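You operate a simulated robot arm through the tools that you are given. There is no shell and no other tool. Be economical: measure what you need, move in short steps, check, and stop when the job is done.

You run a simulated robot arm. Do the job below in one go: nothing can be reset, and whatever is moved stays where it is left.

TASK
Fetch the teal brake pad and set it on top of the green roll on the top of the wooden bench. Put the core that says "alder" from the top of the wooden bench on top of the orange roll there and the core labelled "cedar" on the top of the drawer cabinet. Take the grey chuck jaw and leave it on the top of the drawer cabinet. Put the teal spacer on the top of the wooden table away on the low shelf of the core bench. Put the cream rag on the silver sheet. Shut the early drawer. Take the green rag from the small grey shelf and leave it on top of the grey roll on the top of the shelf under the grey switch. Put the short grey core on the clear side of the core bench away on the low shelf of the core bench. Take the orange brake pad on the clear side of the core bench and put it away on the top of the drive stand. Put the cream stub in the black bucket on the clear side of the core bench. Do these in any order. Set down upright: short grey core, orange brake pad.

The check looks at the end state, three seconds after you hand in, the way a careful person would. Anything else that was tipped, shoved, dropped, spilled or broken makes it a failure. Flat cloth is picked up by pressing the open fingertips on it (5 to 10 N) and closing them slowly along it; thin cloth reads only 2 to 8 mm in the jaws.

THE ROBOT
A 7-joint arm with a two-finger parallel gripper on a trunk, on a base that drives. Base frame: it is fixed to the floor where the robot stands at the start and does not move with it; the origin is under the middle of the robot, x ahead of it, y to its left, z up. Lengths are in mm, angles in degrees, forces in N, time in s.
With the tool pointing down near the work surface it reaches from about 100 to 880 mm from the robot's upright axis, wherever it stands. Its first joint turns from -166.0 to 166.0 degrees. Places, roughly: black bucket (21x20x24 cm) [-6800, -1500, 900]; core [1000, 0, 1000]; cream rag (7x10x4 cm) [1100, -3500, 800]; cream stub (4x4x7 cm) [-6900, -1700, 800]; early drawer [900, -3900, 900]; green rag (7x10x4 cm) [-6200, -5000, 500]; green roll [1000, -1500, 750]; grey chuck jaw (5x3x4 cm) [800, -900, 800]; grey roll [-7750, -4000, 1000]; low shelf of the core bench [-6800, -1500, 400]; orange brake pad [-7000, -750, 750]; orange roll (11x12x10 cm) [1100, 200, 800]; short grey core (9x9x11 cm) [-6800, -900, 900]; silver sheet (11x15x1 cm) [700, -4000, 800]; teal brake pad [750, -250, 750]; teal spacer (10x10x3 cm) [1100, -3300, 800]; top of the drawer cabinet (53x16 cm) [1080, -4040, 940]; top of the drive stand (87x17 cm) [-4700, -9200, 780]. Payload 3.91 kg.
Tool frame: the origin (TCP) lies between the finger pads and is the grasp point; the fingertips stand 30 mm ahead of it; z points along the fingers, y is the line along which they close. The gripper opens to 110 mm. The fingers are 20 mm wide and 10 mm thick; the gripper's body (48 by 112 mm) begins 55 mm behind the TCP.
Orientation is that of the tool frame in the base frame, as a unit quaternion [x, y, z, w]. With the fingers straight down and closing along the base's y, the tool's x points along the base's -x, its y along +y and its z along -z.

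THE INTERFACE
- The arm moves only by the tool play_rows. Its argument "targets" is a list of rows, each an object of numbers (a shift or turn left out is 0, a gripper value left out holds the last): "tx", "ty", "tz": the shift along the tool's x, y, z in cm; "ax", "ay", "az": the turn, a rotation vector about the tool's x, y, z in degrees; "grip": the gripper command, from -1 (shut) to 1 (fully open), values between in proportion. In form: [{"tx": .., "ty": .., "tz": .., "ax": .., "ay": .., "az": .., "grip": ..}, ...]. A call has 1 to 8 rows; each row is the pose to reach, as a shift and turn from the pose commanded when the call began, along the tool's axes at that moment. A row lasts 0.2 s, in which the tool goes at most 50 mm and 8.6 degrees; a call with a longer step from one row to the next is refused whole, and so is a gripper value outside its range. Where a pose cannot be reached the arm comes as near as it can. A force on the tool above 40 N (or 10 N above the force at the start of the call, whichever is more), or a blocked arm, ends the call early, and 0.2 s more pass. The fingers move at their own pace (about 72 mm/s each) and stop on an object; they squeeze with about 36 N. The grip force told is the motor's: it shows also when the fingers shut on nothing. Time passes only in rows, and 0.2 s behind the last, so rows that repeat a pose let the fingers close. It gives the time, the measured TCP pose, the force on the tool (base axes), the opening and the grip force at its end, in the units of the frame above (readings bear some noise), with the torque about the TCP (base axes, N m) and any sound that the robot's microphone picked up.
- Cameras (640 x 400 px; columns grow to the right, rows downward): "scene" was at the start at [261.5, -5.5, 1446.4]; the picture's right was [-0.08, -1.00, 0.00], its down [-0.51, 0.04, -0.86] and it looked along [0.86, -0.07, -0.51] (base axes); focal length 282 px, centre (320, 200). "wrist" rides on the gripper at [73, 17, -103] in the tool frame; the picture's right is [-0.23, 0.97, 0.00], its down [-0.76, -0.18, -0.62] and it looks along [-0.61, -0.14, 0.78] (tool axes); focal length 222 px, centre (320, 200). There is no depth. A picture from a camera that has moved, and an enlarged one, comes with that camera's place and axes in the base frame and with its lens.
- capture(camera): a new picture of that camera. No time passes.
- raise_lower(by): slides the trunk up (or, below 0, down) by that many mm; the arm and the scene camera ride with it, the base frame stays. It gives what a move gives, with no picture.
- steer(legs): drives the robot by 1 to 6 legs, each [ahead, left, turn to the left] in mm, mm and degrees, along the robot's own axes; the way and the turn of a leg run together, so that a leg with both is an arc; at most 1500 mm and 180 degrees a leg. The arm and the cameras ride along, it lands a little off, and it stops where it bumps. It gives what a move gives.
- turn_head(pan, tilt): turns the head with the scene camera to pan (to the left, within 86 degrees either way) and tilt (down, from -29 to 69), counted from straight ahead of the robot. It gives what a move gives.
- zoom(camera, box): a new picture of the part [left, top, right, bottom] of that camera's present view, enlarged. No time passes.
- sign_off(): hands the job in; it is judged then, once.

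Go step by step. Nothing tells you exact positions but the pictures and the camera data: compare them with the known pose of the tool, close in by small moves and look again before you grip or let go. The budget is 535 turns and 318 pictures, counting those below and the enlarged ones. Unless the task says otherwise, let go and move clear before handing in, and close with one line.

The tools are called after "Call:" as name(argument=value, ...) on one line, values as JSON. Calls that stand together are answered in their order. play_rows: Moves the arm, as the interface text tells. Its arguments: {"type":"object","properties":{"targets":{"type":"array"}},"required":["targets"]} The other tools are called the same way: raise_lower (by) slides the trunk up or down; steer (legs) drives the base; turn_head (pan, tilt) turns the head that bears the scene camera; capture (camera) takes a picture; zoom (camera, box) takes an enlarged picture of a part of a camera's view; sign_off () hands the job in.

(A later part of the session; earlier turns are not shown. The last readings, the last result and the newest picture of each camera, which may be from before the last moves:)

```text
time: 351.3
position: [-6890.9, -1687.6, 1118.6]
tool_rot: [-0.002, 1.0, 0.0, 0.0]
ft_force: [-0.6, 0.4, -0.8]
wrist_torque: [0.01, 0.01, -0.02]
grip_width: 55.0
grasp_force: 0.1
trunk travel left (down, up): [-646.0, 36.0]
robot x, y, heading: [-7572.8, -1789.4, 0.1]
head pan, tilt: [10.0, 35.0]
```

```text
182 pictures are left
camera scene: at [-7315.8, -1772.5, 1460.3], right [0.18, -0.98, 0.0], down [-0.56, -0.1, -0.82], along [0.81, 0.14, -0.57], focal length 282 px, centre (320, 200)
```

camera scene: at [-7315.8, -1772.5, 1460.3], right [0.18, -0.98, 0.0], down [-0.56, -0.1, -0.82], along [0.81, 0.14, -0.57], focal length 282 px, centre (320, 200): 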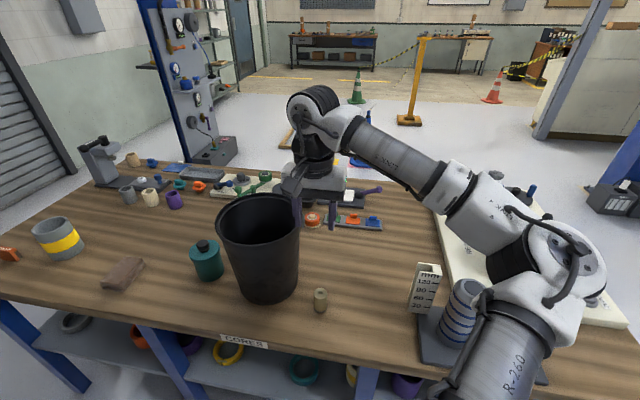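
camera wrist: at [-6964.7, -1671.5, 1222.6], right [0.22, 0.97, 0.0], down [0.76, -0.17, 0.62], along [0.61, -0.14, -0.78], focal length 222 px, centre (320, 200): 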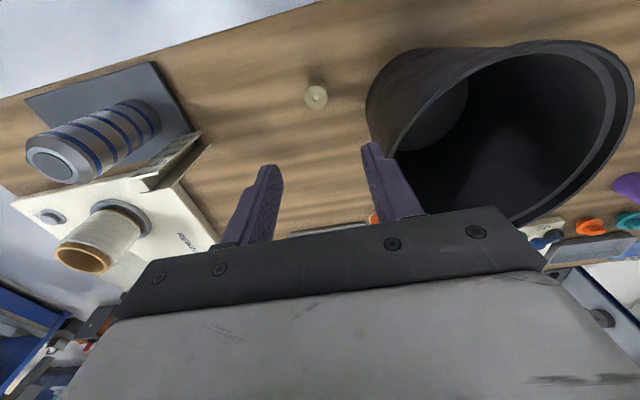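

Stub at (-6882,-1696); the body will clear the bucket rim by ~20 mm. I lower to the stub.

Call:
play_rows(targets=[{"tx": -0.8, "ty": -0.9}, {"tx": -0.8, "ty": -0.9, "tz": 4.5}, {"tx": -0.8, "ty": -0.9, "tz": 9}, {"tx": -0.8, "ty": -0.9, "tz": 13.5}, {"tx": -0.8, "ty": -0.9, "tz": 17.5}])

Call:
capture(camera="wrist")

Call:
zoom(camera="scene", box=[220, 170, 420, 330])

```text
time: 352.5
position: [-6883.4, -1696.1, 942.9]
tool_rot: [-0.002, 1.0, 0.0, 0.001]
ft_force: [0.1, 0.1, -0.8]
wrist_torque: [0.02, 0.01, 0.02]
grip_width: 55.0
grasp_force: 0.0
trunk travel left (down, up): [-646.0, 36.0]
robot x, y, heading: [-7573.5, -1790.8, -0.1]
head pan, tilt: [10.0, 35.0]
```

```text
181 pictures are left
camera wrist: at [-6956.0, -1680.3, 1046.0], right [0.22, 0.97, 0.0], down [0.76, -0.18, 0.62], along [0.61, -0.14, -0.78], focal length 222 px, centre (320, 200)
```

wrist: 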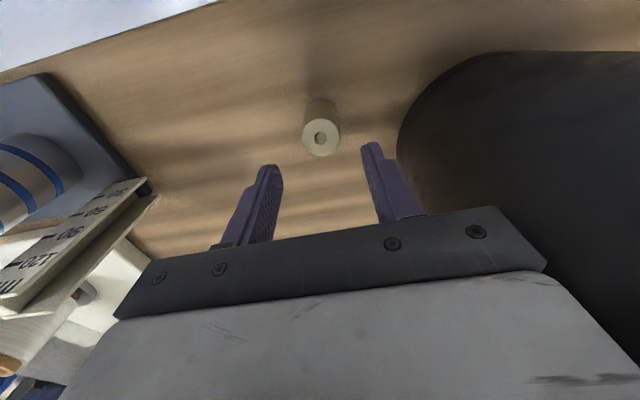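

```text
2.50 times, centred on (320, 250) of scene
camera zoom: at [-7316.1, -1772.9, 1460.3], right [0.18, -0.98, 0.0], down [-0.56, -0.1, -0.82], along [0.81, 0.14, -0.57], focal length 705 px, centre (320, 75)
```

zoom: 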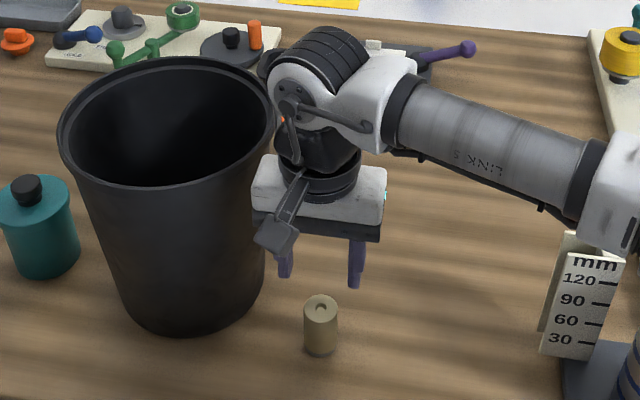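

Call:
play_rows(targets=[{"tz": 3}, {"tz": 5.8}, {"tz": 5.8}])

Call:
capture(camera="wrist")

Call:
zoom(camera="scene", box=[220, 170, 420, 330])

```text
time: 353.3
position: [-6883.5, -1694.7, 886.2]
tool_rot: [-0.003, 1.0, -0.001, 0.001]
ft_force: [0.1, 0.2, 1.3]
wrist_torque: [0.03, 0.0, -0.01]
grip_width: 55.1
grasp_force: 0.1
trunk travel left (down, up): [-646.0, 36.0]
robot x, y, heading: [-7575.8, -1791.3, 0.1]
head pan, tilt: [10.0, 35.0]
```

```text
179 pictures are left
camera wrist: at [-6956.4, -1679.6, 989.1], right [0.22, 0.97, 0.0], down [0.76, -0.18, 0.62], along [0.61, -0.14, -0.78], focal length 222 px, centre (320, 200)
```

wrist: 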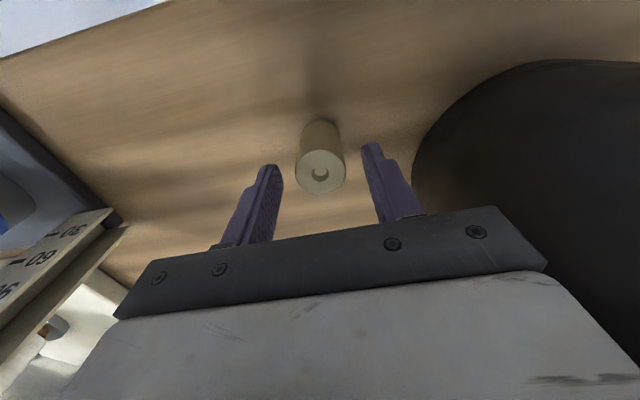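

```text
2.50 times, centred on (320, 250) of scene
camera zoom: at [-7316.4, -1772.9, 1460.4], right [0.18, -0.98, 0.0], down [-0.56, -0.1, -0.82], along [0.81, 0.14, -0.57], focal length 705 px, centre (320, 75)
```

zoom: 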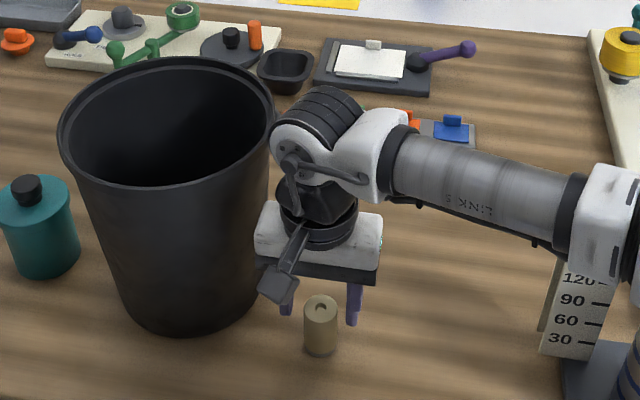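

Stub is a bit lower and further: top ≈(-6867,-1697,849). I adjust and lower.

Call:
play_rows(targets=[{"tx": -1.5, "ty": -0.2}, {"tx": -1.5, "ty": -0.2, "tz": 1.3}, {"tx": -1.5, "ty": -0.2, "tz": 2.6}, {"tx": -1.5, "ty": -0.2, "tz": 2.6}])

Call:
capture(camera="wrist")

```text
time: 354.3
position: [-6869.4, -1698.0, 859.5]
tool_rot: [-0.002, 1.0, 0.001, 0.001]
ft_force: [0.2, 0.2, 0.5]
wrist_torque: [0.01, -0.01, 0.0]
grip_width: 55.1
grasp_force: 0.1
trunk travel left (down, up): [-646.0, 36.0]
robot x, y, heading: [-7575.7, -1787.3, 0.3]
head pan, tilt: [10.0, 35.0]
```

```text
177 pictures are left
camera wrist: at [-6941.6, -1681.9, 963.5], right [0.22, 0.97, 0.0], down [0.76, -0.18, 0.62], along [0.61, -0.14, -0.78], focal length 222 px, centre (320, 200)
```

wrist: 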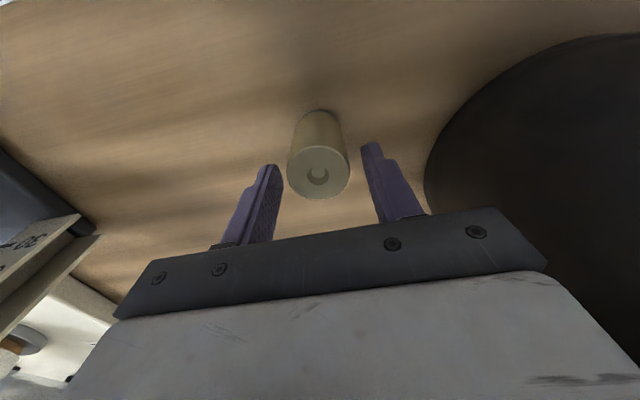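

Call:
play_rows(targets=[{"tx": 0.3, "tz": 0.2}, {"tx": 0.3, "tz": 0.2, "grip": -1}, {"tx": 0.3, "tz": 0.2, "grip": -1}, {"tx": 0.3, "tz": 0.2, "grip": -1}, {"tx": 0.3, "tz": -1, "grip": -1}, {"tx": 0.3, "tz": -3, "grip": -1}])

Call:
capture(camera="wrist")

```text
time: 355.7
position: [-6872.2, -1698.2, 889.9]
tool_rot: [-0.002, 1.0, -0.001, 0.0]
ft_force: [-0.1, 0.0, -3.3]
wrist_torque: [0.03, -0.04, 0.01]
grip_width: 35.4
grasp_force: 35.7
trunk travel left (down, up): [-646.0, 36.0]
robot x, y, heading: [-7573.0, -1790.0, 0.2]
head pan, tilt: [10.0, 35.0]
```

```text
176 pictures are left
camera wrist: at [-6944.5, -1682.3, 993.5], right [0.22, 0.97, 0.0], down [0.76, -0.18, 0.62], along [0.61, -0.14, -0.78], focal length 222 px, centre (320, 200)
```

wrist: 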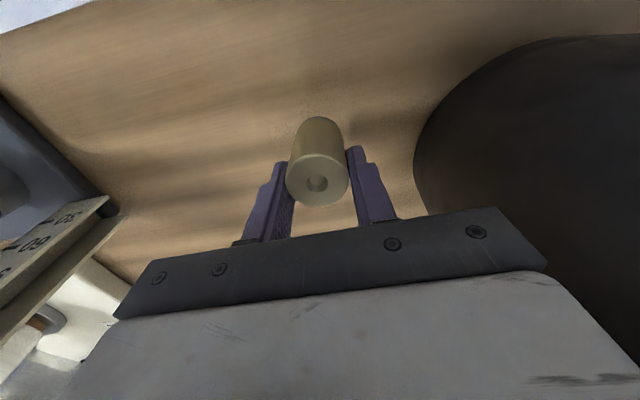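

Held. I lift above the rim and move over the bucket.

Call:
play_rows(targets=[{"tz": -4.8}, {"tz": -9.6}, {"tz": -14.4}, {"tz": -19.2}, {"tz": -24}, {"tz": -28}])

Call:
play_rows(targets=[{"ty": 4.5, "tx": -1}, {"ty": 9, "tx": -2}, {"ty": 13.5, "tx": -3}, {"ty": 16.3, "tx": -3.5}])

Call:
capture(camera="wrist")

Call:
zoom(camera="scene", box=[180, 80, 400, 310])

```text
time: 357.1
position: [-6871.8, -1698.8, 1168.3]
tool_rot: [-0.002, 1.0, 0.0, 0.0]
ft_force: [-0.2, -1.0, -1.5]
wrist_torque: [-0.03, -0.04, -0.03]
grip_width: 35.4
grasp_force: 36.0
trunk travel left (down, up): [-646.0, 36.0]
robot x, y, heading: [-7572.7, -1791.1, 0.2]
head pan, tilt: [10.0, 35.0]
```

```text
time: 358.1
position: [-6837.3, -1533.6, 1169.4]
tool_rot: [-0.001, 1.0, 0.0, 0.0]
ft_force: [-0.7, 0.4, -3.9]
wrist_torque: [-0.02, -0.04, 0.0]
grip_width: 35.3
grasp_force: 36.2
trunk travel left (down, up): [-646.0, 36.0]
robot x, y, heading: [-7576.0, -1790.9, 0.2]
head pan, tilt: [10.0, 35.0]
```

```text
175 pictures are left
camera wrist: at [-6910.1, -1517.4, 1273.3], right [0.22, 0.97, 0.0], down [0.76, -0.18, 0.62], along [0.61, -0.14, -0.78], focal length 222 px, centre (320, 200)
```

wrist: 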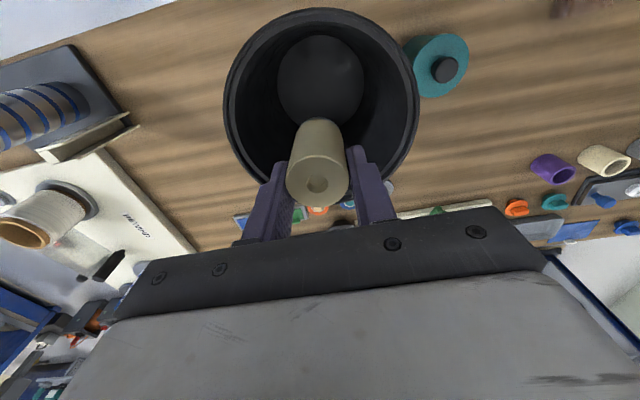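

```text
1.74 times, centred on (290, 195) of scene
camera zoom: at [-7316.1, -1772.4, 1460.3], right [0.18, -0.98, 0.0], down [-0.56, -0.1, -0.82], along [0.81, 0.14, -0.57], focal length 490 px, centre (372, 209)
```

zoom: 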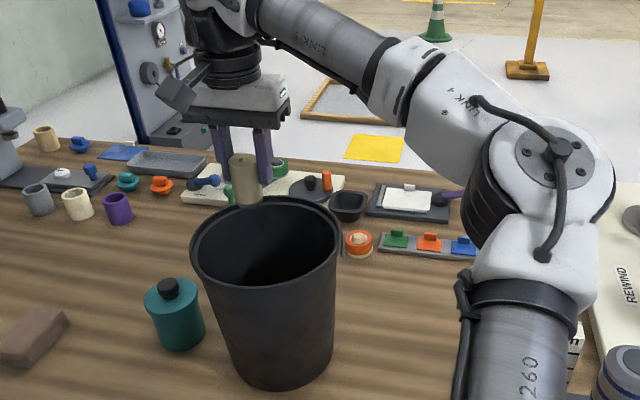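

Bucket centre ≈(-6850,-1530), rim ≈1024. I lower the stub into it as far as the hand safely fits.

Call:
play_rows(targets=[{"tx": 0.5, "ty": 0.3, "tz": 3}, {"tx": 0.5, "ty": 0.3, "tz": 7.5}, {"tx": 0.5, "ty": 0.3, "tz": 12}, {"tx": 0.5, "ty": 0.3, "tz": 16.5}, {"tx": 0.5, "ty": 0.3, "tz": 20.5}])

Call:
capture(camera="wrist")

Call:
zoom(camera="scene", box=[180, 120, 360, 310])

```text
time: 359.3
position: [-6841.9, -1531.9, 963.4]
tool_rot: [-0.001, 1.0, 0.0, 0.0]
ft_force: [0.3, -0.1, -4.0]
wrist_torque: [-0.02, -0.02, -0.03]
grip_width: 35.5
grasp_force: 35.5
trunk travel left (down, up): [-646.0, 36.0]
robot x, y, heading: [-7573.4, -1789.4, 0.1]
head pan, tilt: [10.0, 35.0]
```

```text
173 pictures are left
camera wrist: at [-6914.6, -1514.9, 1067.3], right [0.22, 0.97, 0.0], down [0.76, -0.18, 0.62], along [0.61, -0.14, -0.78], focal length 222 px, centre (320, 200)
```

wrist: 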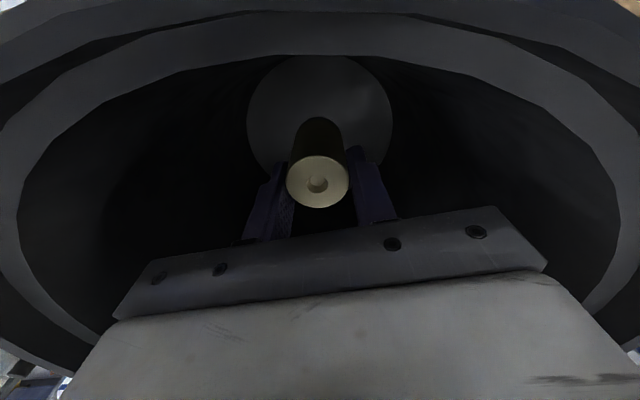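

```text
2.11 times, centred on (270, 215) of scene
camera zoom: at [-7315.6, -1772.6, 1460.2], right [0.18, -0.98, 0.0], down [-0.57, -0.1, -0.82], along [0.81, 0.14, -0.57], focal length 594 px, centre (425, 168)
```

zoom: 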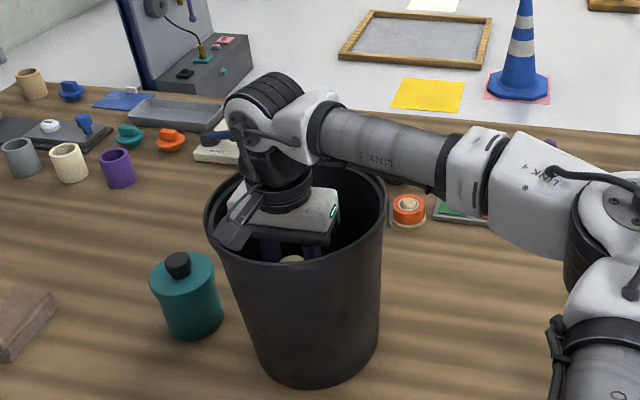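

Call:
play_rows(targets=[{"tx": -1.2, "tz": 0}, {"tx": -1.2, "tz": 1.2}, {"tx": -1.2, "tz": 2.5}])

Call:
play_rows(targets=[{"grip": 0}, {"grip": 0}, {"grip": 0}, {"tz": -2, "grip": 0}, {"tz": -6.5, "grip": 0}, {"tz": -11, "grip": 0}, {"tz": -15.5, "grip": 0}, {"tz": -20, "grip": 0}])

Call:
capture(camera="wrist")

```text
time: 360.1
position: [-6831.5, -1530.8, 943.3]
tool_rot: [-0.001, 1.0, 0.002, 0.002]
ft_force: [-2.1, 1.3, 25.7]
wrist_torque: [0.17, 2.27, -0.1]
grip_width: 35.4
grasp_force: 36.2
trunk travel left (down, up): [-646.0, 36.0]
robot x, y, heading: [-7574.0, -1792.1, 0.3]
head pan, tilt: [10.0, 35.0]
```

```text
time: 361.9
position: [-6830.6, -1532.8, 1137.8]
tool_rot: [-0.002, 1.0, 0.0, 0.0]
ft_force: [0.3, -0.3, -0.1]
wrist_torque: [0.0, 0.01, -0.01]
grip_width: 54.9
grasp_force: 0.0
trunk travel left (down, up): [-646.0, 36.0]
robot x, y, heading: [-7576.0, -1786.4, 0.2]
head pan, tilt: [10.0, 35.0]
```

```text
171 pictures are left
camera wrist: at [-6902.9, -1516.0, 1243.6], right [0.22, 0.97, 0.0], down [0.76, -0.18, 0.62], along [0.61, -0.14, -0.78], focal length 222 px, centre (320, 200)
```

wrist: 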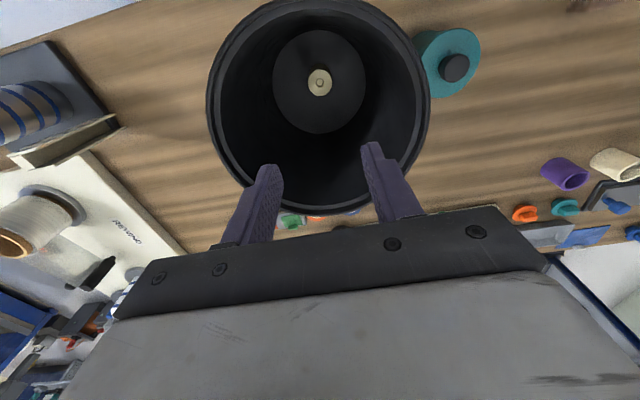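

Stub stands inside the bucket. Next, the short grey core near (-6814,-831): I strafe left with the arm high.

Call:
play_rows(targets=[{"tx": 4, "tz": -2}, {"tx": 8, "tz": -4}, {"tx": 12, "tz": -5, "grip": 1}])

Call:
steer(legs=[[0, 620, 0]])

Call:
turn_head(pan=15, tilt=38)

Call:
capture(camera="scene")

Call:
capture(camera="wrist")

```text
time: 362.7
position: [-6951.3, -1532.6, 1190.5]
tool_rot: [-0.001, 1.0, 0.0, 0.001]
ft_force: [0.2, 0.3, -0.2]
wrist_torque: [0.02, 0.01, 0.0]
grip_width: 109.6
grasp_force: 1.1
trunk travel left (down, up): [-646.0, 36.0]
robot x, y, heading: [-7572.7, -1792.8, 0.2]
head pan, tilt: [10.0, 35.0]
```

```text
time: 367.9
position: [-6954.9, -909.3, 1190.1]
tool_rot: [-0.004, 1.0, 0.0, 0.0]
ft_force: [-1.3, -0.4, 0.2]
wrist_torque: [0.01, -0.02, 0.01]
grip_width: 110.0
grasp_force: 0.1
trunk travel left (down, up): [-646.0, 36.0]
robot x, y, heading: [-7577.8, -1173.4, 0.3]
head pan, tilt: [10.0, 35.0]
```

```text
time: 368.6
position: [-6954.7, -909.5, 1190.8]
tool_rot: [-0.003, 1.0, -0.001, 0.0]
ft_force: [0.0, 0.0, 0.0]
wrist_torque: [0.0, 0.02, 0.0]
grip_width: 110.1
grasp_force: 0.2
trunk travel left (down, up): [-646.0, 36.0]
robot x, y, heading: [-7577.4, -1171.2, 0.3]
head pan, tilt: [15.0, 38.0]
```

```text
170 pictures are left
camera scene: at [-7323.2, -1144.3, 1455.8], right [0.27, -0.96, 0.0], down [-0.59, -0.16, -0.79], along [0.76, 0.21, -0.62], focal length 282 px, centre (320, 200)
```

scene: 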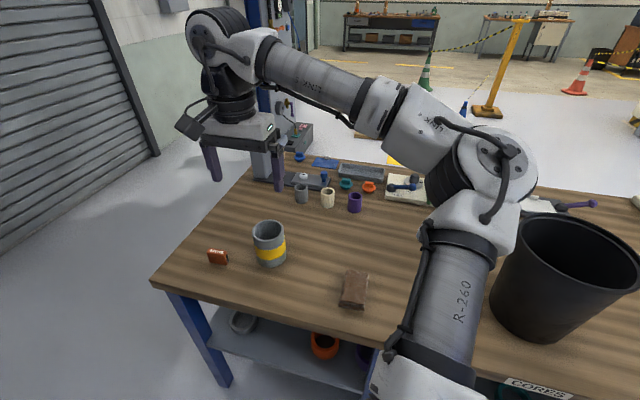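

```text
169 pictures are left
camera wrist: at [-7027.5, -893.3, 1294.1], right [0.22, 0.98, 0.0], down [0.76, -0.17, 0.62], along [0.61, -0.14, -0.78], focal length 222 px, centre (320, 200)
```

wrist: 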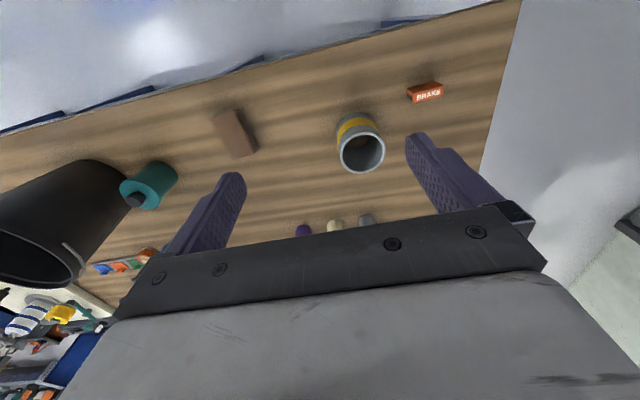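

Core top is at about (-6817,-858,897), orange pad at (-6868,-704). I pitch the tool 60° forward for the shelf and hover over the core.

Call:
play_rows(targets=[{"ay": -7.5, "tz": -1, "ty": 1}, {"ay": -15, "tz": -1, "ty": 2}, {"ay": -22.5, "tz": 1, "ty": 3}, {"ay": -30, "tz": 3, "ty": 4}, {"ay": -37.5, "tz": 6, "ty": 5}, {"ay": -45, "tz": 9, "ty": 5.1}, {"ay": -52.5, "tz": 12, "ty": 5.1}, {"ay": -60, "tz": 15, "ty": 5.1}])

Call:
capture(camera="wrist")

Call:
capture(camera="scene")

```text
time: 370.4
position: [-6955.5, -856.5, 1039.8]
tool_rot: [-0.003, 0.866, 0.002, 0.5]
ft_force: [0.6, 0.1, -0.3]
wrist_torque: [-0.01, -0.02, -0.02]
grip_width: 109.9
grasp_force: 0.1
trunk travel left (down, up): [-646.0, 36.0]
robot x, y, heading: [-7578.8, -1171.1, 0.5]
head pan, tilt: [15.0, 38.0]
```

```text
168 pictures are left
camera wrist: at [-7081.0, -841.8, 1028.9], right [0.11, 0.97, 0.2], down [-0.16, -0.18, 0.97], along [0.98, -0.13, 0.14], focal length 222 px, centre (320, 200)
```

wrist: 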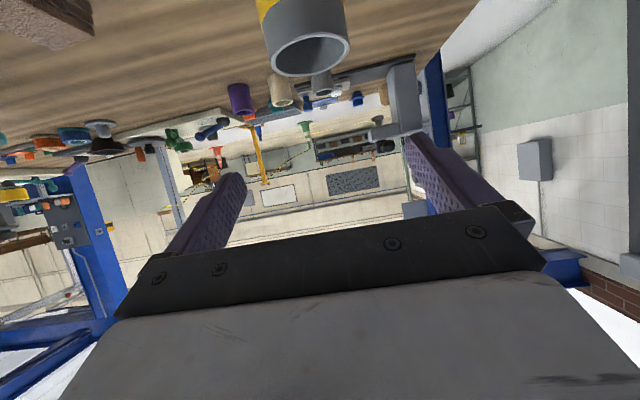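

```text
167 pictures are left
camera scene: at [-7323.0, -1143.7, 1455.8], right [0.27, -0.96, 0.0], down [-0.59, -0.16, -0.79], along [0.76, 0.21, -0.62], focal length 282 px, centre (320, 200)
```

scene: 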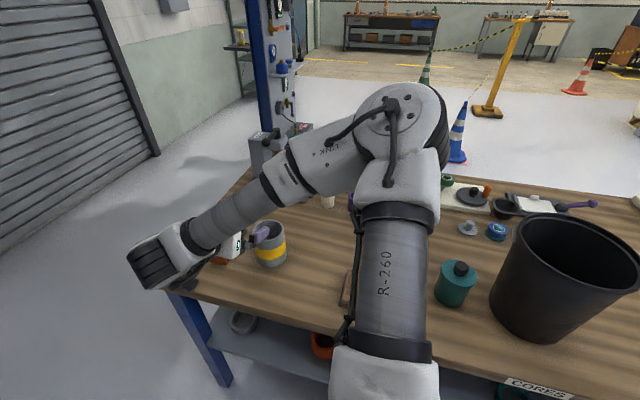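

Call:
play_rows(targets=[{"tx": -0.1, "tz": 4.5}, {"tx": -0.2, "tz": 9}, {"tx": -0.3, "tz": 13}, {"tx": -0.3, "tz": 15.7}])

Call:
capture(camera="wrist")

Call:
zoom(camera="scene", box=[120, 140, 380, 330])

```text
time: 371.4
position: [-6816.8, -855.4, 965.3]
tool_rot: [-0.004, 0.866, 0.002, 0.5]
ft_force: [-0.3, -0.6, 0.6]
wrist_torque: [-0.01, -0.05, 0.02]
grip_width: 110.1
grasp_force: 0.0
trunk travel left (down, up): [-646.0, 36.0]
robot x, y, heading: [-7578.3, -1168.6, 0.3]
head pan, tilt: [15.0, 38.0]
```

```text
166 pictures are left
camera wrist: at [-6942.6, -841.2, 954.5], right [0.11, 0.97, 0.2], down [-0.16, -0.18, 0.97], along [0.98, -0.13, 0.14], focal length 222 px, centre (320, 200)
```

wrist: 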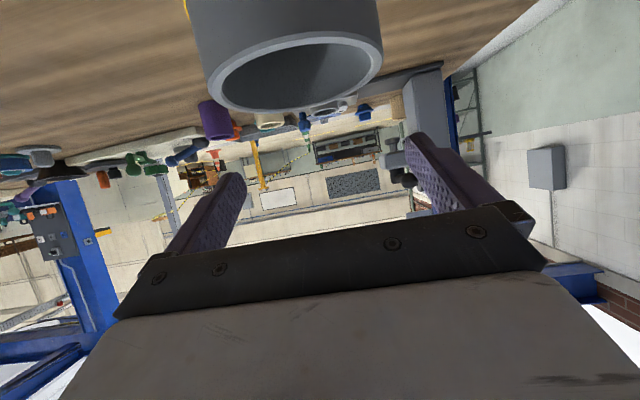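

```text
2.11 times, centred on (250, 235) of scene
camera zoom: at [-7323.0, -1144.2, 1455.8], right [0.27, -0.96, 0.0], down [-0.59, -0.16, -0.79], along [0.76, 0.21, -0.62], focal length 594 px, centre (467, 126)
```

zoom: 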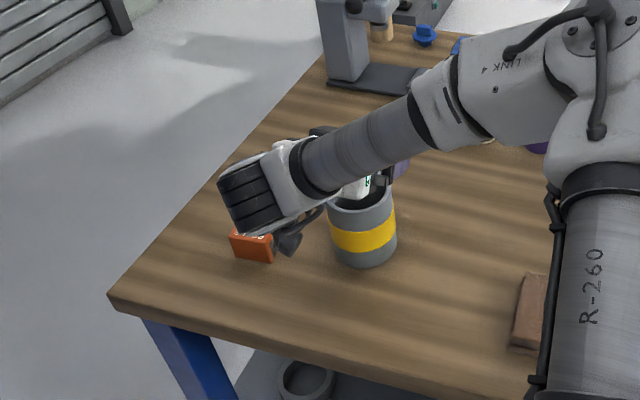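

Call:
play_rows(targets=[{"tx": 3, "tz": 1.7, "ty": -0.3}, {"tx": 5, "tz": 2.9, "ty": -0.3}, {"tx": 6.5, "tz": 3.75, "ty": -0.3}])

Call:
capture(camera="wrist")

Call:
zoom(camera="scene", box=[160, 180, 320, 310])

```text
time: 372.2
position: [-6817.6, -860.0, 888.2]
tool_rot: [-0.002, 0.866, 0.001, 0.5]
ft_force: [0.0, -0.2, 0.2]
wrist_torque: [0.0, -0.02, 0.02]
grip_width: 110.1
grasp_force: 0.1
trunk travel left (down, up): [-646.0, 36.0]
robot x, y, heading: [-7578.5, -1167.9, 0.6]
head pan, tilt: [15.0, 38.0]
```

```text
164 pictures are left
camera wrist: at [-6943.2, -844.6, 878.3], right [0.11, 0.97, 0.2], down [-0.16, -0.18, 0.97], along [0.98, -0.14, 0.14], focal length 222 px, centre (320, 200)
```

wrist: 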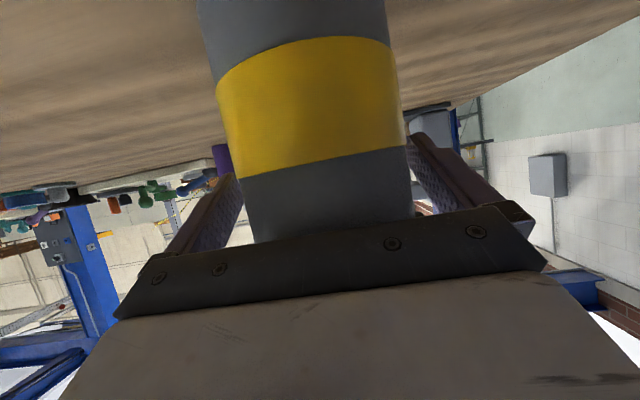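

```text
3.08 times, centred on (240, 245) of scene
camera zoom: at [-7322.9, -1144.1, 1455.8], right [0.27, -0.96, 0.0], down [-0.59, -0.16, -0.79], along [0.76, 0.21, -0.62], focal length 868 px, centre (566, 62)
```

zoom: 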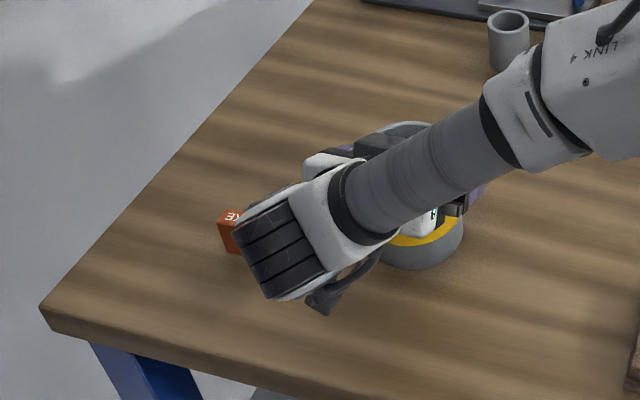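

Call:
play_rows(targets=[{"tx": 0.6, "tz": 0.35}, {"tx": 0.6, "tz": 0.35, "grip": -1}, {"tx": 0.6, "tz": 0.35, "grip": -1}, {"tx": 0.6, "tz": 0.35, "grip": -1}, {"tx": 0.6, "tz": 0.35, "grip": -1}])

Call:
play_rows(targets=[{"tx": -1.7, "tz": -1}, {"tx": -4.3, "tz": -2.5}, {"tx": -7.8, "tz": -4.5}, {"tx": -11.2, "tz": -6.5}])

Call:
capture(camera="wrist")

Call:
zoom(camera="scene", box=[120, 140, 380, 330])

```text
time: 373.4
position: [-6816.3, -859.4, 882.5]
tool_rot: [-0.003, 0.866, 0.002, 0.5]
ft_force: [-0.2, 0.6, -1.1]
wrist_torque: [-0.04, 0.0, -0.03]
grip_width: 86.3
grasp_force: 36.0
trunk travel left (down, up): [-646.0, 36.0]
robot x, y, heading: [-7575.4, -1170.9, 0.4]
head pan, tilt: [15.0, 38.0]
```

```text
time: 374.4
position: [-6817.1, -860.1, 1012.6]
tool_rot: [-0.003, 0.866, 0.001, 0.5]
ft_force: [-0.1, 0.0, -1.0]
wrist_torque: [-0.01, 0.03, 0.02]
grip_width: 86.4
grasp_force: 36.2
trunk travel left (down, up): [-646.0, 36.0]
robot x, y, heading: [-7579.2, -1168.7, 0.6]
head pan, tilt: [15.0, 38.0]
```

```text
162 pictures are left
camera wrist: at [-6943.0, -844.8, 1001.9], right [0.11, 0.97, 0.2], down [-0.16, -0.18, 0.97], along [0.98, -0.13, 0.14], focal length 222 px, centre (320, 200)
```

wrist: 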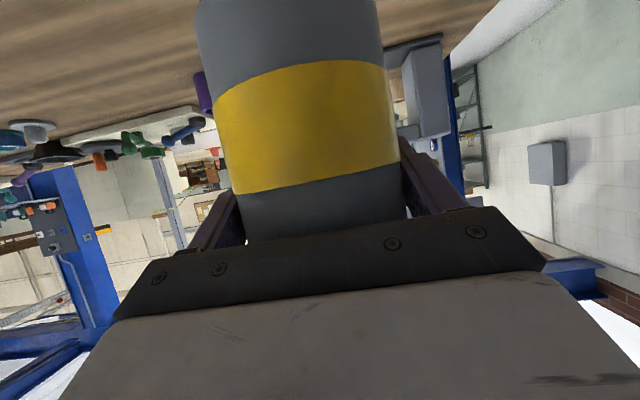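

```text
2.11 times, centred on (250, 235) of scene
camera zoom: at [-7323.5, -1144.3, 1455.8], right [0.27, -0.96, 0.0], down [-0.59, -0.16, -0.79], along [0.76, 0.21, -0.62], focal length 594 px, centre (467, 126)
```

zoom: 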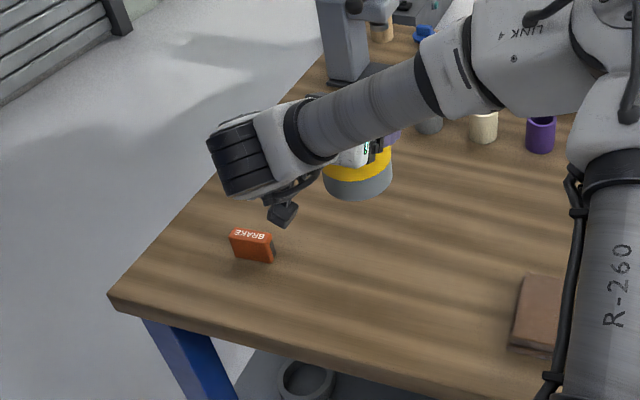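

Held at 86 mm. I raise and pull it back from the bench before driving.

Call:
play_rows(targets=[{"tx": -3, "tz": -3.5}, {"tx": -6, "tz": -7}, {"tx": -8.5, "tz": -10.5}, {"tx": -8, "tz": -14.5}, {"tx": -7, "tz": -18}, {"tx": -6, "tz": -20}])

Call:
capture(camera="scene")

```text
time: 375.8
position: [-6960.8, -860.2, 1164.9]
tool_rot: [-0.003, 0.865, 0.001, 0.501]
ft_force: [-0.2, 0.4, -1.9]
wrist_torque: [0.01, 0.03, -0.01]
grip_width: 86.0
grasp_force: 36.1
trunk travel left (down, up): [-646.0, 36.0]
robot x, y, heading: [-7579.2, -1169.1, 0.3]
head pan, tilt: [15.0, 38.0]
```

```text
160 pictures are left
camera scene: at [-7323.2, -1144.0, 1455.8], right [0.27, -0.96, 0.0], down [-0.59, -0.16, -0.79], along [0.76, 0.21, -0.62], focal length 282 px, centre (320, 200)
```

scene: 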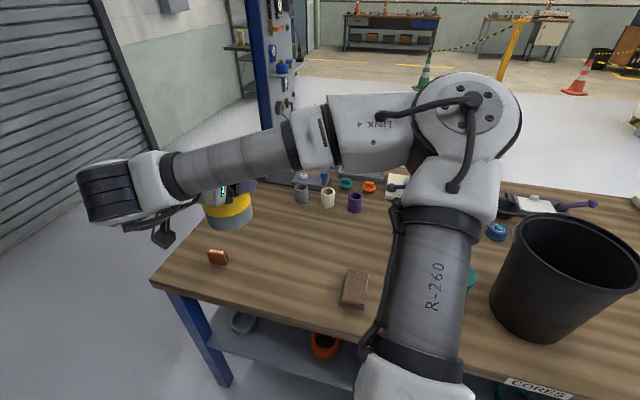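

Call:
steer(legs=[[0, -1240, -0.3], [-190, 0, 0]])

Call:
raise_lower(by=-300)

Call:
raise_lower(by=-200)

Call:
turn_head(pan=5, tilt=32)

Call:
capture(camera="scene")

Call:
capture(camera="wrist")

```text
time: 386.8
position: [-7143.8, -2104.6, 1166.0]
tool_rot: [-0.001, 0.866, 0.001, 0.501]
ft_force: [-0.3, 0.4, -1.1]
wrist_torque: [0.01, 0.02, 0.01]
grip_width: 86.3
grasp_force: 35.3
trunk travel left (down, up): [-646.0, 36.0]
robot x, y, heading: [-7761.4, -2414.5, 0.1]
head pan, tilt: [15.0, 38.0]
```

```text
time: 389.8
position: [-7143.0, -2104.8, 864.0]
tool_rot: [-0.002, 0.866, 0.002, 0.5]
ft_force: [-0.6, 0.3, -1.8]
wrist_torque: [-0.02, -0.02, 0.01]
grip_width: 86.7
grasp_force: 36.2
trunk travel left (down, up): [-346.0, 336.0]
robot x, y, heading: [-7760.0, -2412.4, 0.3]
head pan, tilt: [15.0, 38.0]
```

```text
time: 392.0
position: [-7143.6, -2104.4, 664.3]
tool_rot: [-0.001, 0.866, 0.001, 0.5]
ft_force: [0.0, 0.1, -2.3]
wrist_torque: [0.0, -0.02, 0.02]
grip_width: 86.2
grasp_force: 35.6
trunk travel left (down, up): [-146.0, 536.0]
robot x, y, heading: [-7756.8, -2415.1, 0.4]
head pan, tilt: [15.0, 38.0]
```

```text
time: 392.7
position: [-7143.3, -2103.9, 665.2]
tool_rot: [-0.002, 0.866, 0.002, 0.5]
ft_force: [-0.8, -0.5, -1.7]
wrist_torque: [0.0, -0.03, 0.01]
grip_width: 85.9
grasp_force: 36.2
trunk travel left (down, up): [-146.0, 536.0]
robot x, y, heading: [-7762.3, -2410.6, 0.4]
head pan, tilt: [5.0, 32.0]
```

```text
159 pictures are left
camera scene: at [-7500.0, -2401.2, 965.0], right [0.09, -1.0, 0.0], down [-0.53, -0.05, -0.85], along [0.84, 0.08, -0.53], focal length 282 px, centre (320, 200)
```

scene: 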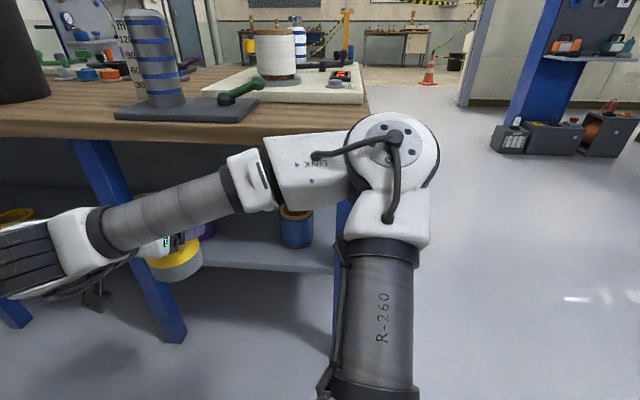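

```text
158 pictures are left
camera wrist: at [-7269.1, -2088.5, 653.9], right [0.11, 0.97, 0.2], down [-0.16, -0.18, 0.97], along [0.98, -0.14, 0.13], focal length 222 px, centre (320, 200)
```

wrist: 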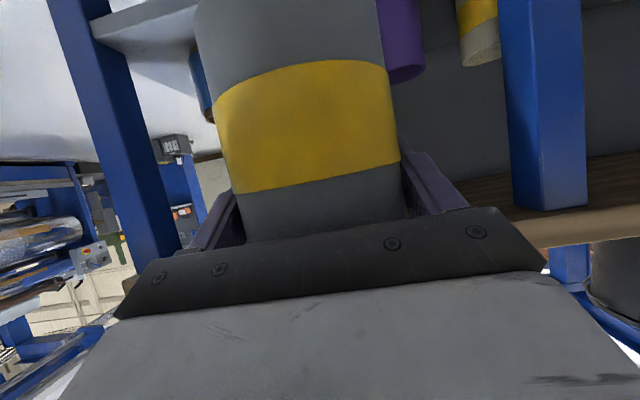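

The elbow is clear beyond the bench end. I lower the core to shelf height, drive in 100, and look.

Call:
play_rows(targets=[{"tx": 3, "tz": 1.7, "ty": -1}, {"tx": 6, "tz": 3.5, "ty": -2}, {"tx": 8.4, "tz": 4.85, "ty": -2.6}])

Call:
steer(legs=[[100, 0, -0.3]])

Call:
capture(camera="scene")

Call:
capture(camera="wrist")

```text
time: 393.5
position: [-7143.1, -2129.2, 567.1]
tool_rot: [-0.001, 0.866, 0.001, 0.5]
ft_force: [-0.5, -0.7, -2.1]
wrist_torque: [0.0, 0.0, 0.01]
grip_width: 86.3
grasp_force: 36.0
trunk travel left (down, up): [-146.0, 536.0]
robot x, y, heading: [-7759.3, -2410.3, 0.3]
head pan, tilt: [5.0, 32.0]
```

```text
time: 394.7
position: [-7042.4, -2132.6, 567.7]
tool_rot: [0.001, 0.866, 0.001, 0.5]
ft_force: [0.0, 1.1, -1.8]
wrist_torque: [-0.03, 0.02, -0.02]
grip_width: 86.2
grasp_force: 36.1
trunk travel left (down, up): [-146.0, 536.0]
robot x, y, heading: [-7661.9, -2408.9, 0.1]
head pan, tilt: [5.0, 32.0]
```

```text
157 pictures are left
camera scene: at [-7401.1, -2402.6, 965.0], right [0.09, -1.0, 0.0], down [-0.53, -0.05, -0.85], along [0.84, 0.07, -0.53], focal length 282 px, centre (320, 200)
```

scene: 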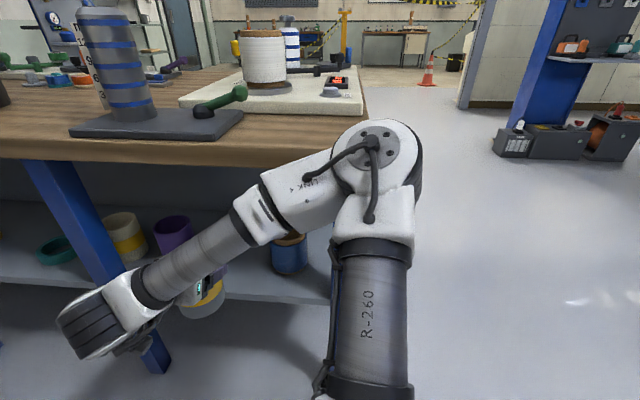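

```text
156 pictures are left
camera wrist: at [-7168.5, -2116.8, 557.5], right [0.11, 0.97, 0.2], down [-0.16, -0.18, 0.97], along [0.98, -0.14, 0.14], focal length 222 px, centre (320, 200)
```

wrist: 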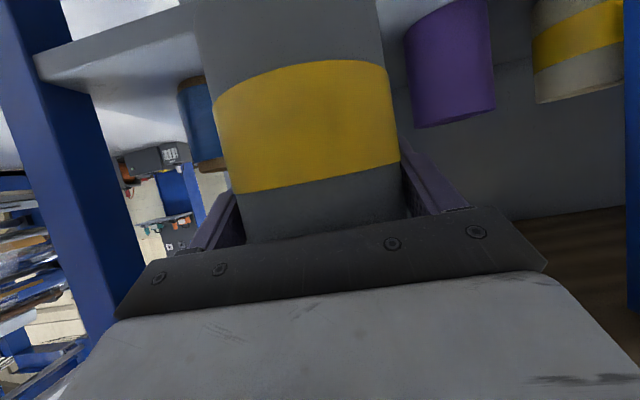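

Elbow is right by the bench corner, so I back out, shift the base right 110 so the elbow passes outside, and recentre the arm at y≈-2112.

Call:
steer(legs=[[-100, 0, 0], [0, -115, 0]])

Call:
play_rows(targets=[{"ty": 4.5}, {"ty": 9}, {"ty": 13.5}])

Call:
steer(legs=[[100, 0, 0]])

Call:
capture(camera="scene")

```text
time: 397.0
position: [-7144.2, -2248.4, 568.4]
tool_rot: [0.001, 0.866, 0.0, 0.5]
ft_force: [-0.2, 0.5, -2.0]
wrist_torque: [0.0, 0.0, -0.04]
grip_width: 86.3
grasp_force: 36.2
trunk travel left (down, up): [-146.0, 536.0]
robot x, y, heading: [-7763.4, -2525.7, -0.3]
head pan, tilt: [5.0, 32.0]
```

```text
time: 397.8
position: [-7143.6, -2112.9, 567.3]
tool_rot: [0.001, 0.866, 0.0, 0.501]
ft_force: [-0.1, 0.1, -1.5]
wrist_torque: [0.0, 0.05, 0.0]
grip_width: 86.1
grasp_force: 35.8
trunk travel left (down, up): [-146.0, 536.0]
robot x, y, heading: [-7767.0, -2527.7, 0.0]
head pan, tilt: [5.0, 32.0]
```

```text
time: 398.9
position: [-7043.7, -2113.4, 567.4]
tool_rot: [0.001, 0.866, 0.0, 0.5]
ft_force: [0.2, -0.8, -1.0]
wrist_torque: [-0.01, 0.03, 0.03]
grip_width: 86.1
grasp_force: 36.0
trunk travel left (down, up): [-146.0, 536.0]
robot x, y, heading: [-7663.2, -2530.9, -0.4]
head pan, tilt: [5.0, 32.0]
```

```text
155 pictures are left
camera scene: at [-7402.1, -2517.6, 965.0], right [0.09, -1.0, 0.0], down [-0.53, -0.05, -0.85], along [0.84, 0.07, -0.53], focal length 282 px, centre (320, 200)
```

scene: 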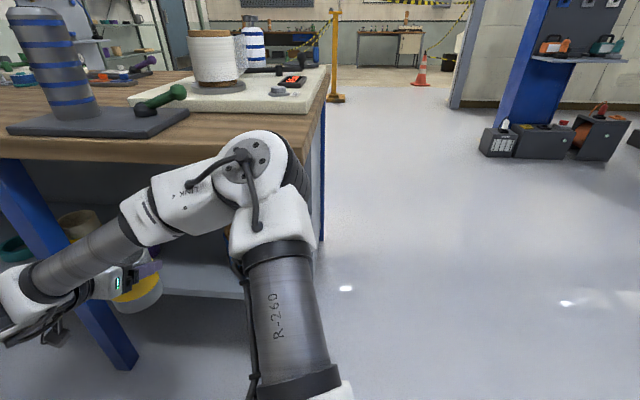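

The elbow follows the arm, so I use the same geometry that worked for the spacer: base further back (x≈-7760), offset 234, arm stretched.

Call:
steer(legs=[[-100, 0, 0.4], [0, 185, 0]])

Call:
play_rows(targets=[{"ty": -4.7}, {"ty": -9.4}, {"ty": -14}, {"ty": -18.4}])

Call:
play_rows(targets=[{"tx": -2, "tz": 3.4}, {"tx": -4, "tz": 6.9}, {"tx": -6, "tz": 10.4}])

Call:
capture(camera="scene")

Call:
capture(camera="wrist")

```text
time: 401.7
position: [-7147.1, -1925.3, 567.6]
tool_rot: [-0.002, 0.865, 0.001, 0.501]
ft_force: [-0.6, -0.3, -0.9]
wrist_torque: [-0.01, 0.01, 0.0]
grip_width: 85.9
grasp_force: 36.5
trunk travel left (down, up): [-146.0, 536.0]
robot x, y, heading: [-7759.8, -2345.6, 0.3]
head pan, tilt: [5.0, 32.0]
```

```text
time: 402.7
position: [-7145.8, -2110.2, 566.9]
tool_rot: [-0.002, 0.865, 0.001, 0.501]
ft_force: [-0.5, 0.1, -1.5]
wrist_torque: [-0.01, -0.01, -0.01]
grip_width: 86.0
grasp_force: 35.8
trunk travel left (down, up): [-146.0, 536.0]
robot x, y, heading: [-7764.3, -2346.1, 0.3]
head pan, tilt: [5.0, 32.0]
```

```text
time: 403.5
position: [-7026.8, -2108.6, 566.3]
tool_rot: [-0.003, 0.866, 0.002, 0.5]
ft_force: [0.7, 0.7, -2.0]
wrist_torque: [0.01, -0.02, -0.01]
grip_width: 86.1
grasp_force: 35.6
trunk travel left (down, up): [-146.0, 536.0]
robot x, y, heading: [-7763.6, -2343.2, 0.5]
head pan, tilt: [5.0, 32.0]
```

```text
154 pictures are left
camera scene: at [-7503.3, -2332.3, 965.0], right [0.09, -1.0, 0.0], down [-0.53, -0.05, -0.85], along [0.84, 0.08, -0.53], focal length 282 px, centre (320, 200)
```

scene: 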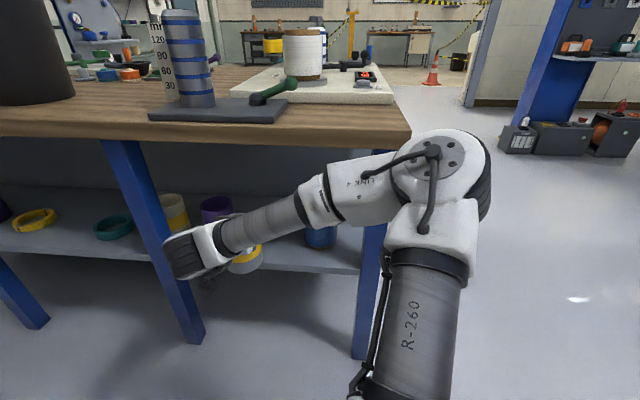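

```text
153 pictures are left
camera wrist: at [-7152.8, -2092.9, 556.1], right [0.11, 0.97, 0.2], down [-0.16, -0.18, 0.97], along [0.98, -0.14, 0.14], focal length 222 px, centre (320, 200)
```

wrist: 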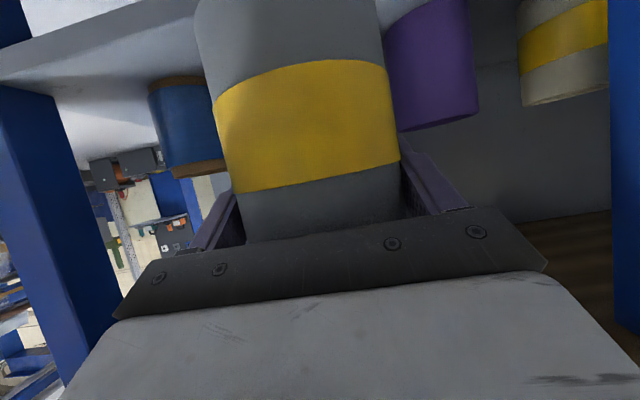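

Elbow is outside the bench end. I continue forward onto the shelf.

Call:
play_rows(targets=[{"tx": -2, "tz": 3.4}, {"tx": -4, "tz": 6.9}, {"tx": -6, "tz": 10.4}, {"tx": -7, "tz": 12.1}])

Call:
capture(camera="scene")

Call:
capture(camera="wrist")

```text
time: 404.5
position: [-6887.1, -2107.5, 565.5]
tool_rot: [-0.003, 0.866, 0.002, 0.5]
ft_force: [-0.1, -0.3, -2.4]
wrist_torque: [0.03, 0.01, -0.01]
grip_width: 86.1
grasp_force: 35.8
trunk travel left (down, up): [-146.0, 536.0]
robot x, y, heading: [-7761.9, -2342.6, 0.3]
head pan, tilt: [5.0, 32.0]
```

```text
152 pictures are left
camera scene: at [-7503.2, -2332.3, 965.0], right [0.09, -1.0, 0.0], down [-0.53, -0.05, -0.85], along [0.84, 0.08, -0.53], focal length 282 px, centre (320, 200)
```

scene: 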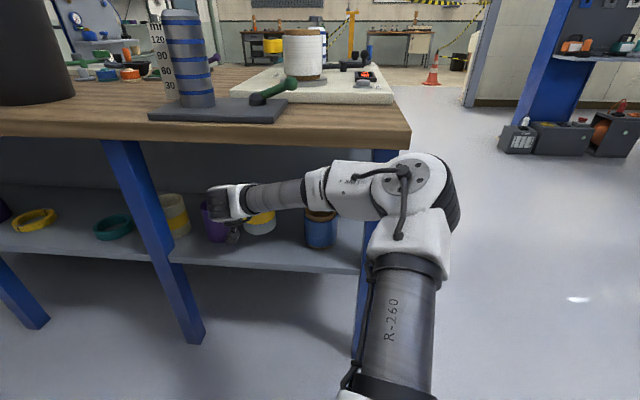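

```text
151 pictures are left
camera wrist: at [-7012.8, -2092.3, 556.4], right [0.11, 0.97, 0.2], down [-0.16, -0.18, 0.97], along [0.98, -0.14, 0.14], focal length 222 px, centre (320, 200)
```

wrist: 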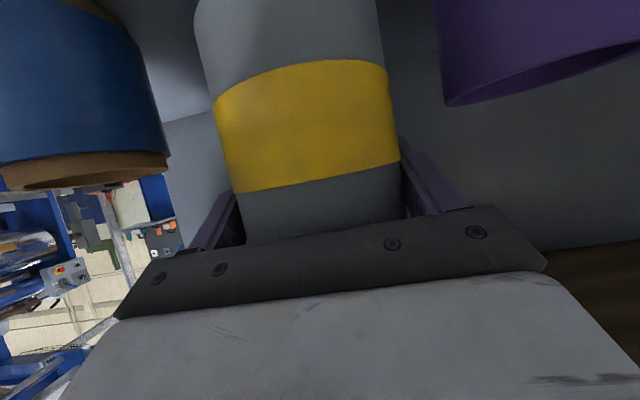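

Call:
play_rows(targets=[{"tx": 1.3, "tz": 0.75}, {"tx": 2.4, "tz": 1.4}, {"tx": 2.9, "tz": 1.65}, {"tx": 3.2, "tz": 1.85}, {"tx": 3.5, "tz": 2.0}, {"tx": 3.8, "tz": 2.2}, {"tx": 4.1, "tz": 2.4}])

```text
time: 406.1
position: [-6887.1, -2107.0, 519.6]
tool_rot: [-0.003, 0.866, 0.002, 0.5]
ft_force: [0.0, 1.2, -2.0]
wrist_torque: [-0.01, 0.05, 0.0]
grip_width: 86.0
grasp_force: 35.6
trunk travel left (down, up): [-146.0, 536.0]
robot x, y, heading: [-7765.4, -2343.9, 0.5]
head pan, tilt: [5.0, 32.0]
```

Call:
play_rows(targets=[{"tx": 0.2, "tz": 0.12}, {"tx": 0.4, "tz": 0.23}, {"tx": 0.6, "tz": 0.35}, {"tx": 0.8, "tz": 0.46}, {"tx": 1.0, "tz": 0.58}, {"tx": 1.2, "tz": 0.7}])

Call:
capture(camera="wrist")

```text
time: 407.5
position: [-6885.9, -2107.3, 505.9]
tool_rot: [-0.003, 0.866, 0.002, 0.5]
ft_force: [0.2, -0.1, -1.9]
wrist_torque: [0.01, 0.02, 0.02]
grip_width: 86.0
grasp_force: 35.9
trunk travel left (down, up): [-146.0, 536.0]
robot x, y, heading: [-7764.0, -2344.3, 0.6]
head pan, tilt: [5.0, 32.0]
```

```text
150 pictures are left
camera wrist: at [-7012.1, -2092.2, 495.6], right [0.11, 0.97, 0.2], down [-0.16, -0.18, 0.97], along [0.98, -0.14, 0.14], focal length 222 px, centre (320, 200)
```

wrist: 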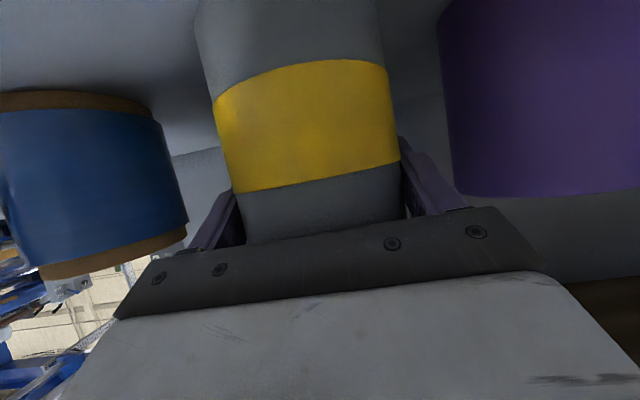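

Call:
play_rows(targets=[{"tx": 0.2, "tz": 0.12}, {"tx": 0.4, "tz": 0.23}, {"tx": 0.6, "tz": 0.35}, {"tx": 0.8, "tz": 0.46}, {"tx": 1.0, "tz": 0.58}, {"tx": 1.2, "tz": 0.7}])

Call:
zoom(camera="scene", box=[150, 150, 400, 300])

```text
time: 408.9
position: [-6884.8, -2106.5, 499.4]
tool_rot: [-0.002, 0.863, 0.002, 0.505]
ft_force: [0.5, -1.5, 34.8]
wrist_torque: [-0.43, 0.02, 0.5]
grip_width: 86.4
grasp_force: 36.4
trunk travel left (down, up): [-146.0, 536.0]
robot x, y, heading: [-7761.7, -2341.6, 0.6]
head pan, tilt: [5.0, 32.0]
```

```text
2.56 times, centred on (275, 225) of scene
camera zoom: at [-7505.5, -2332.9, 966.2], right [0.09, -1.0, 0.0], down [-0.52, -0.05, -0.85], along [0.85, 0.08, -0.53], focal length 722 px, centre (435, 136)
```

zoom: 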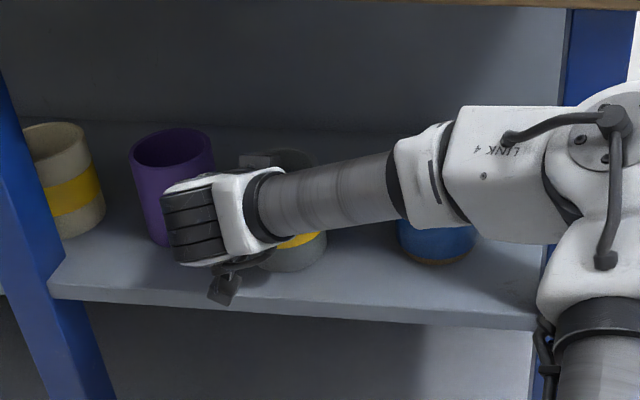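

Contact. I relieve the pressure and release.

Call:
play_rows(targets=[{"tx": -0.4, "tz": -0.23}, {"tx": -0.7, "tz": -0.4}, {"tx": -0.7, "tz": -0.4}])

Call:
play_rows(targets=[{"grip": 0.7}, {"grip": 1}, {"grip": 1}, {"grip": 1}])

Call:
capture(camera="wrist")

```text
time: 409.7
position: [-6886.3, -2107.2, 499.0]
tool_rot: [-0.002, 0.867, 0.002, 0.499]
ft_force: [1.5, 2.1, 6.7]
wrist_torque: [0.16, -0.46, 0.12]
grip_width: 85.9
grasp_force: 35.9
trunk travel left (down, up): [-146.0, 536.0]
robot x, y, heading: [-7763.2, -2345.2, 0.4]
head pan, tilt: [5.0, 32.0]
```

```text
time: 410.7
position: [-6886.5, -2108.1, 500.6]
tool_rot: [-0.001, 0.866, 0.001, 0.5]
ft_force: [-0.3, 0.1, -0.8]
wrist_torque: [0.01, 0.0, 0.02]
grip_width: 110.2
grasp_force: 0.1
trunk travel left (down, up): [-146.0, 536.0]
robot x, y, heading: [-7762.6, -2344.5, 0.2]
head pan, tilt: [5.0, 32.0]
```

```text
148 pictures are left
camera wrist: at [-7011.9, -2092.2, 489.8], right [0.11, 0.97, 0.2], down [-0.16, -0.18, 0.97], along [0.98, -0.14, 0.13], focal length 222 px, centre (320, 200)
```

wrist: 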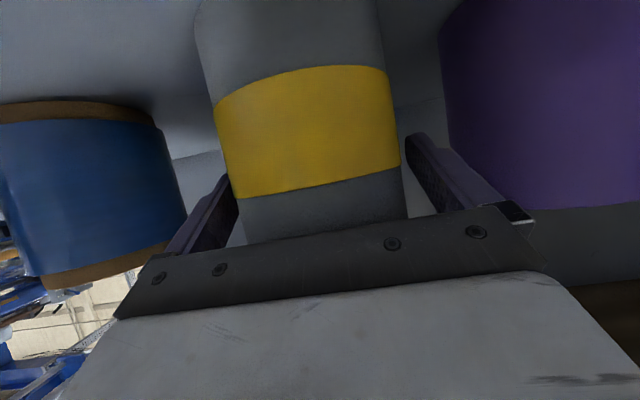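

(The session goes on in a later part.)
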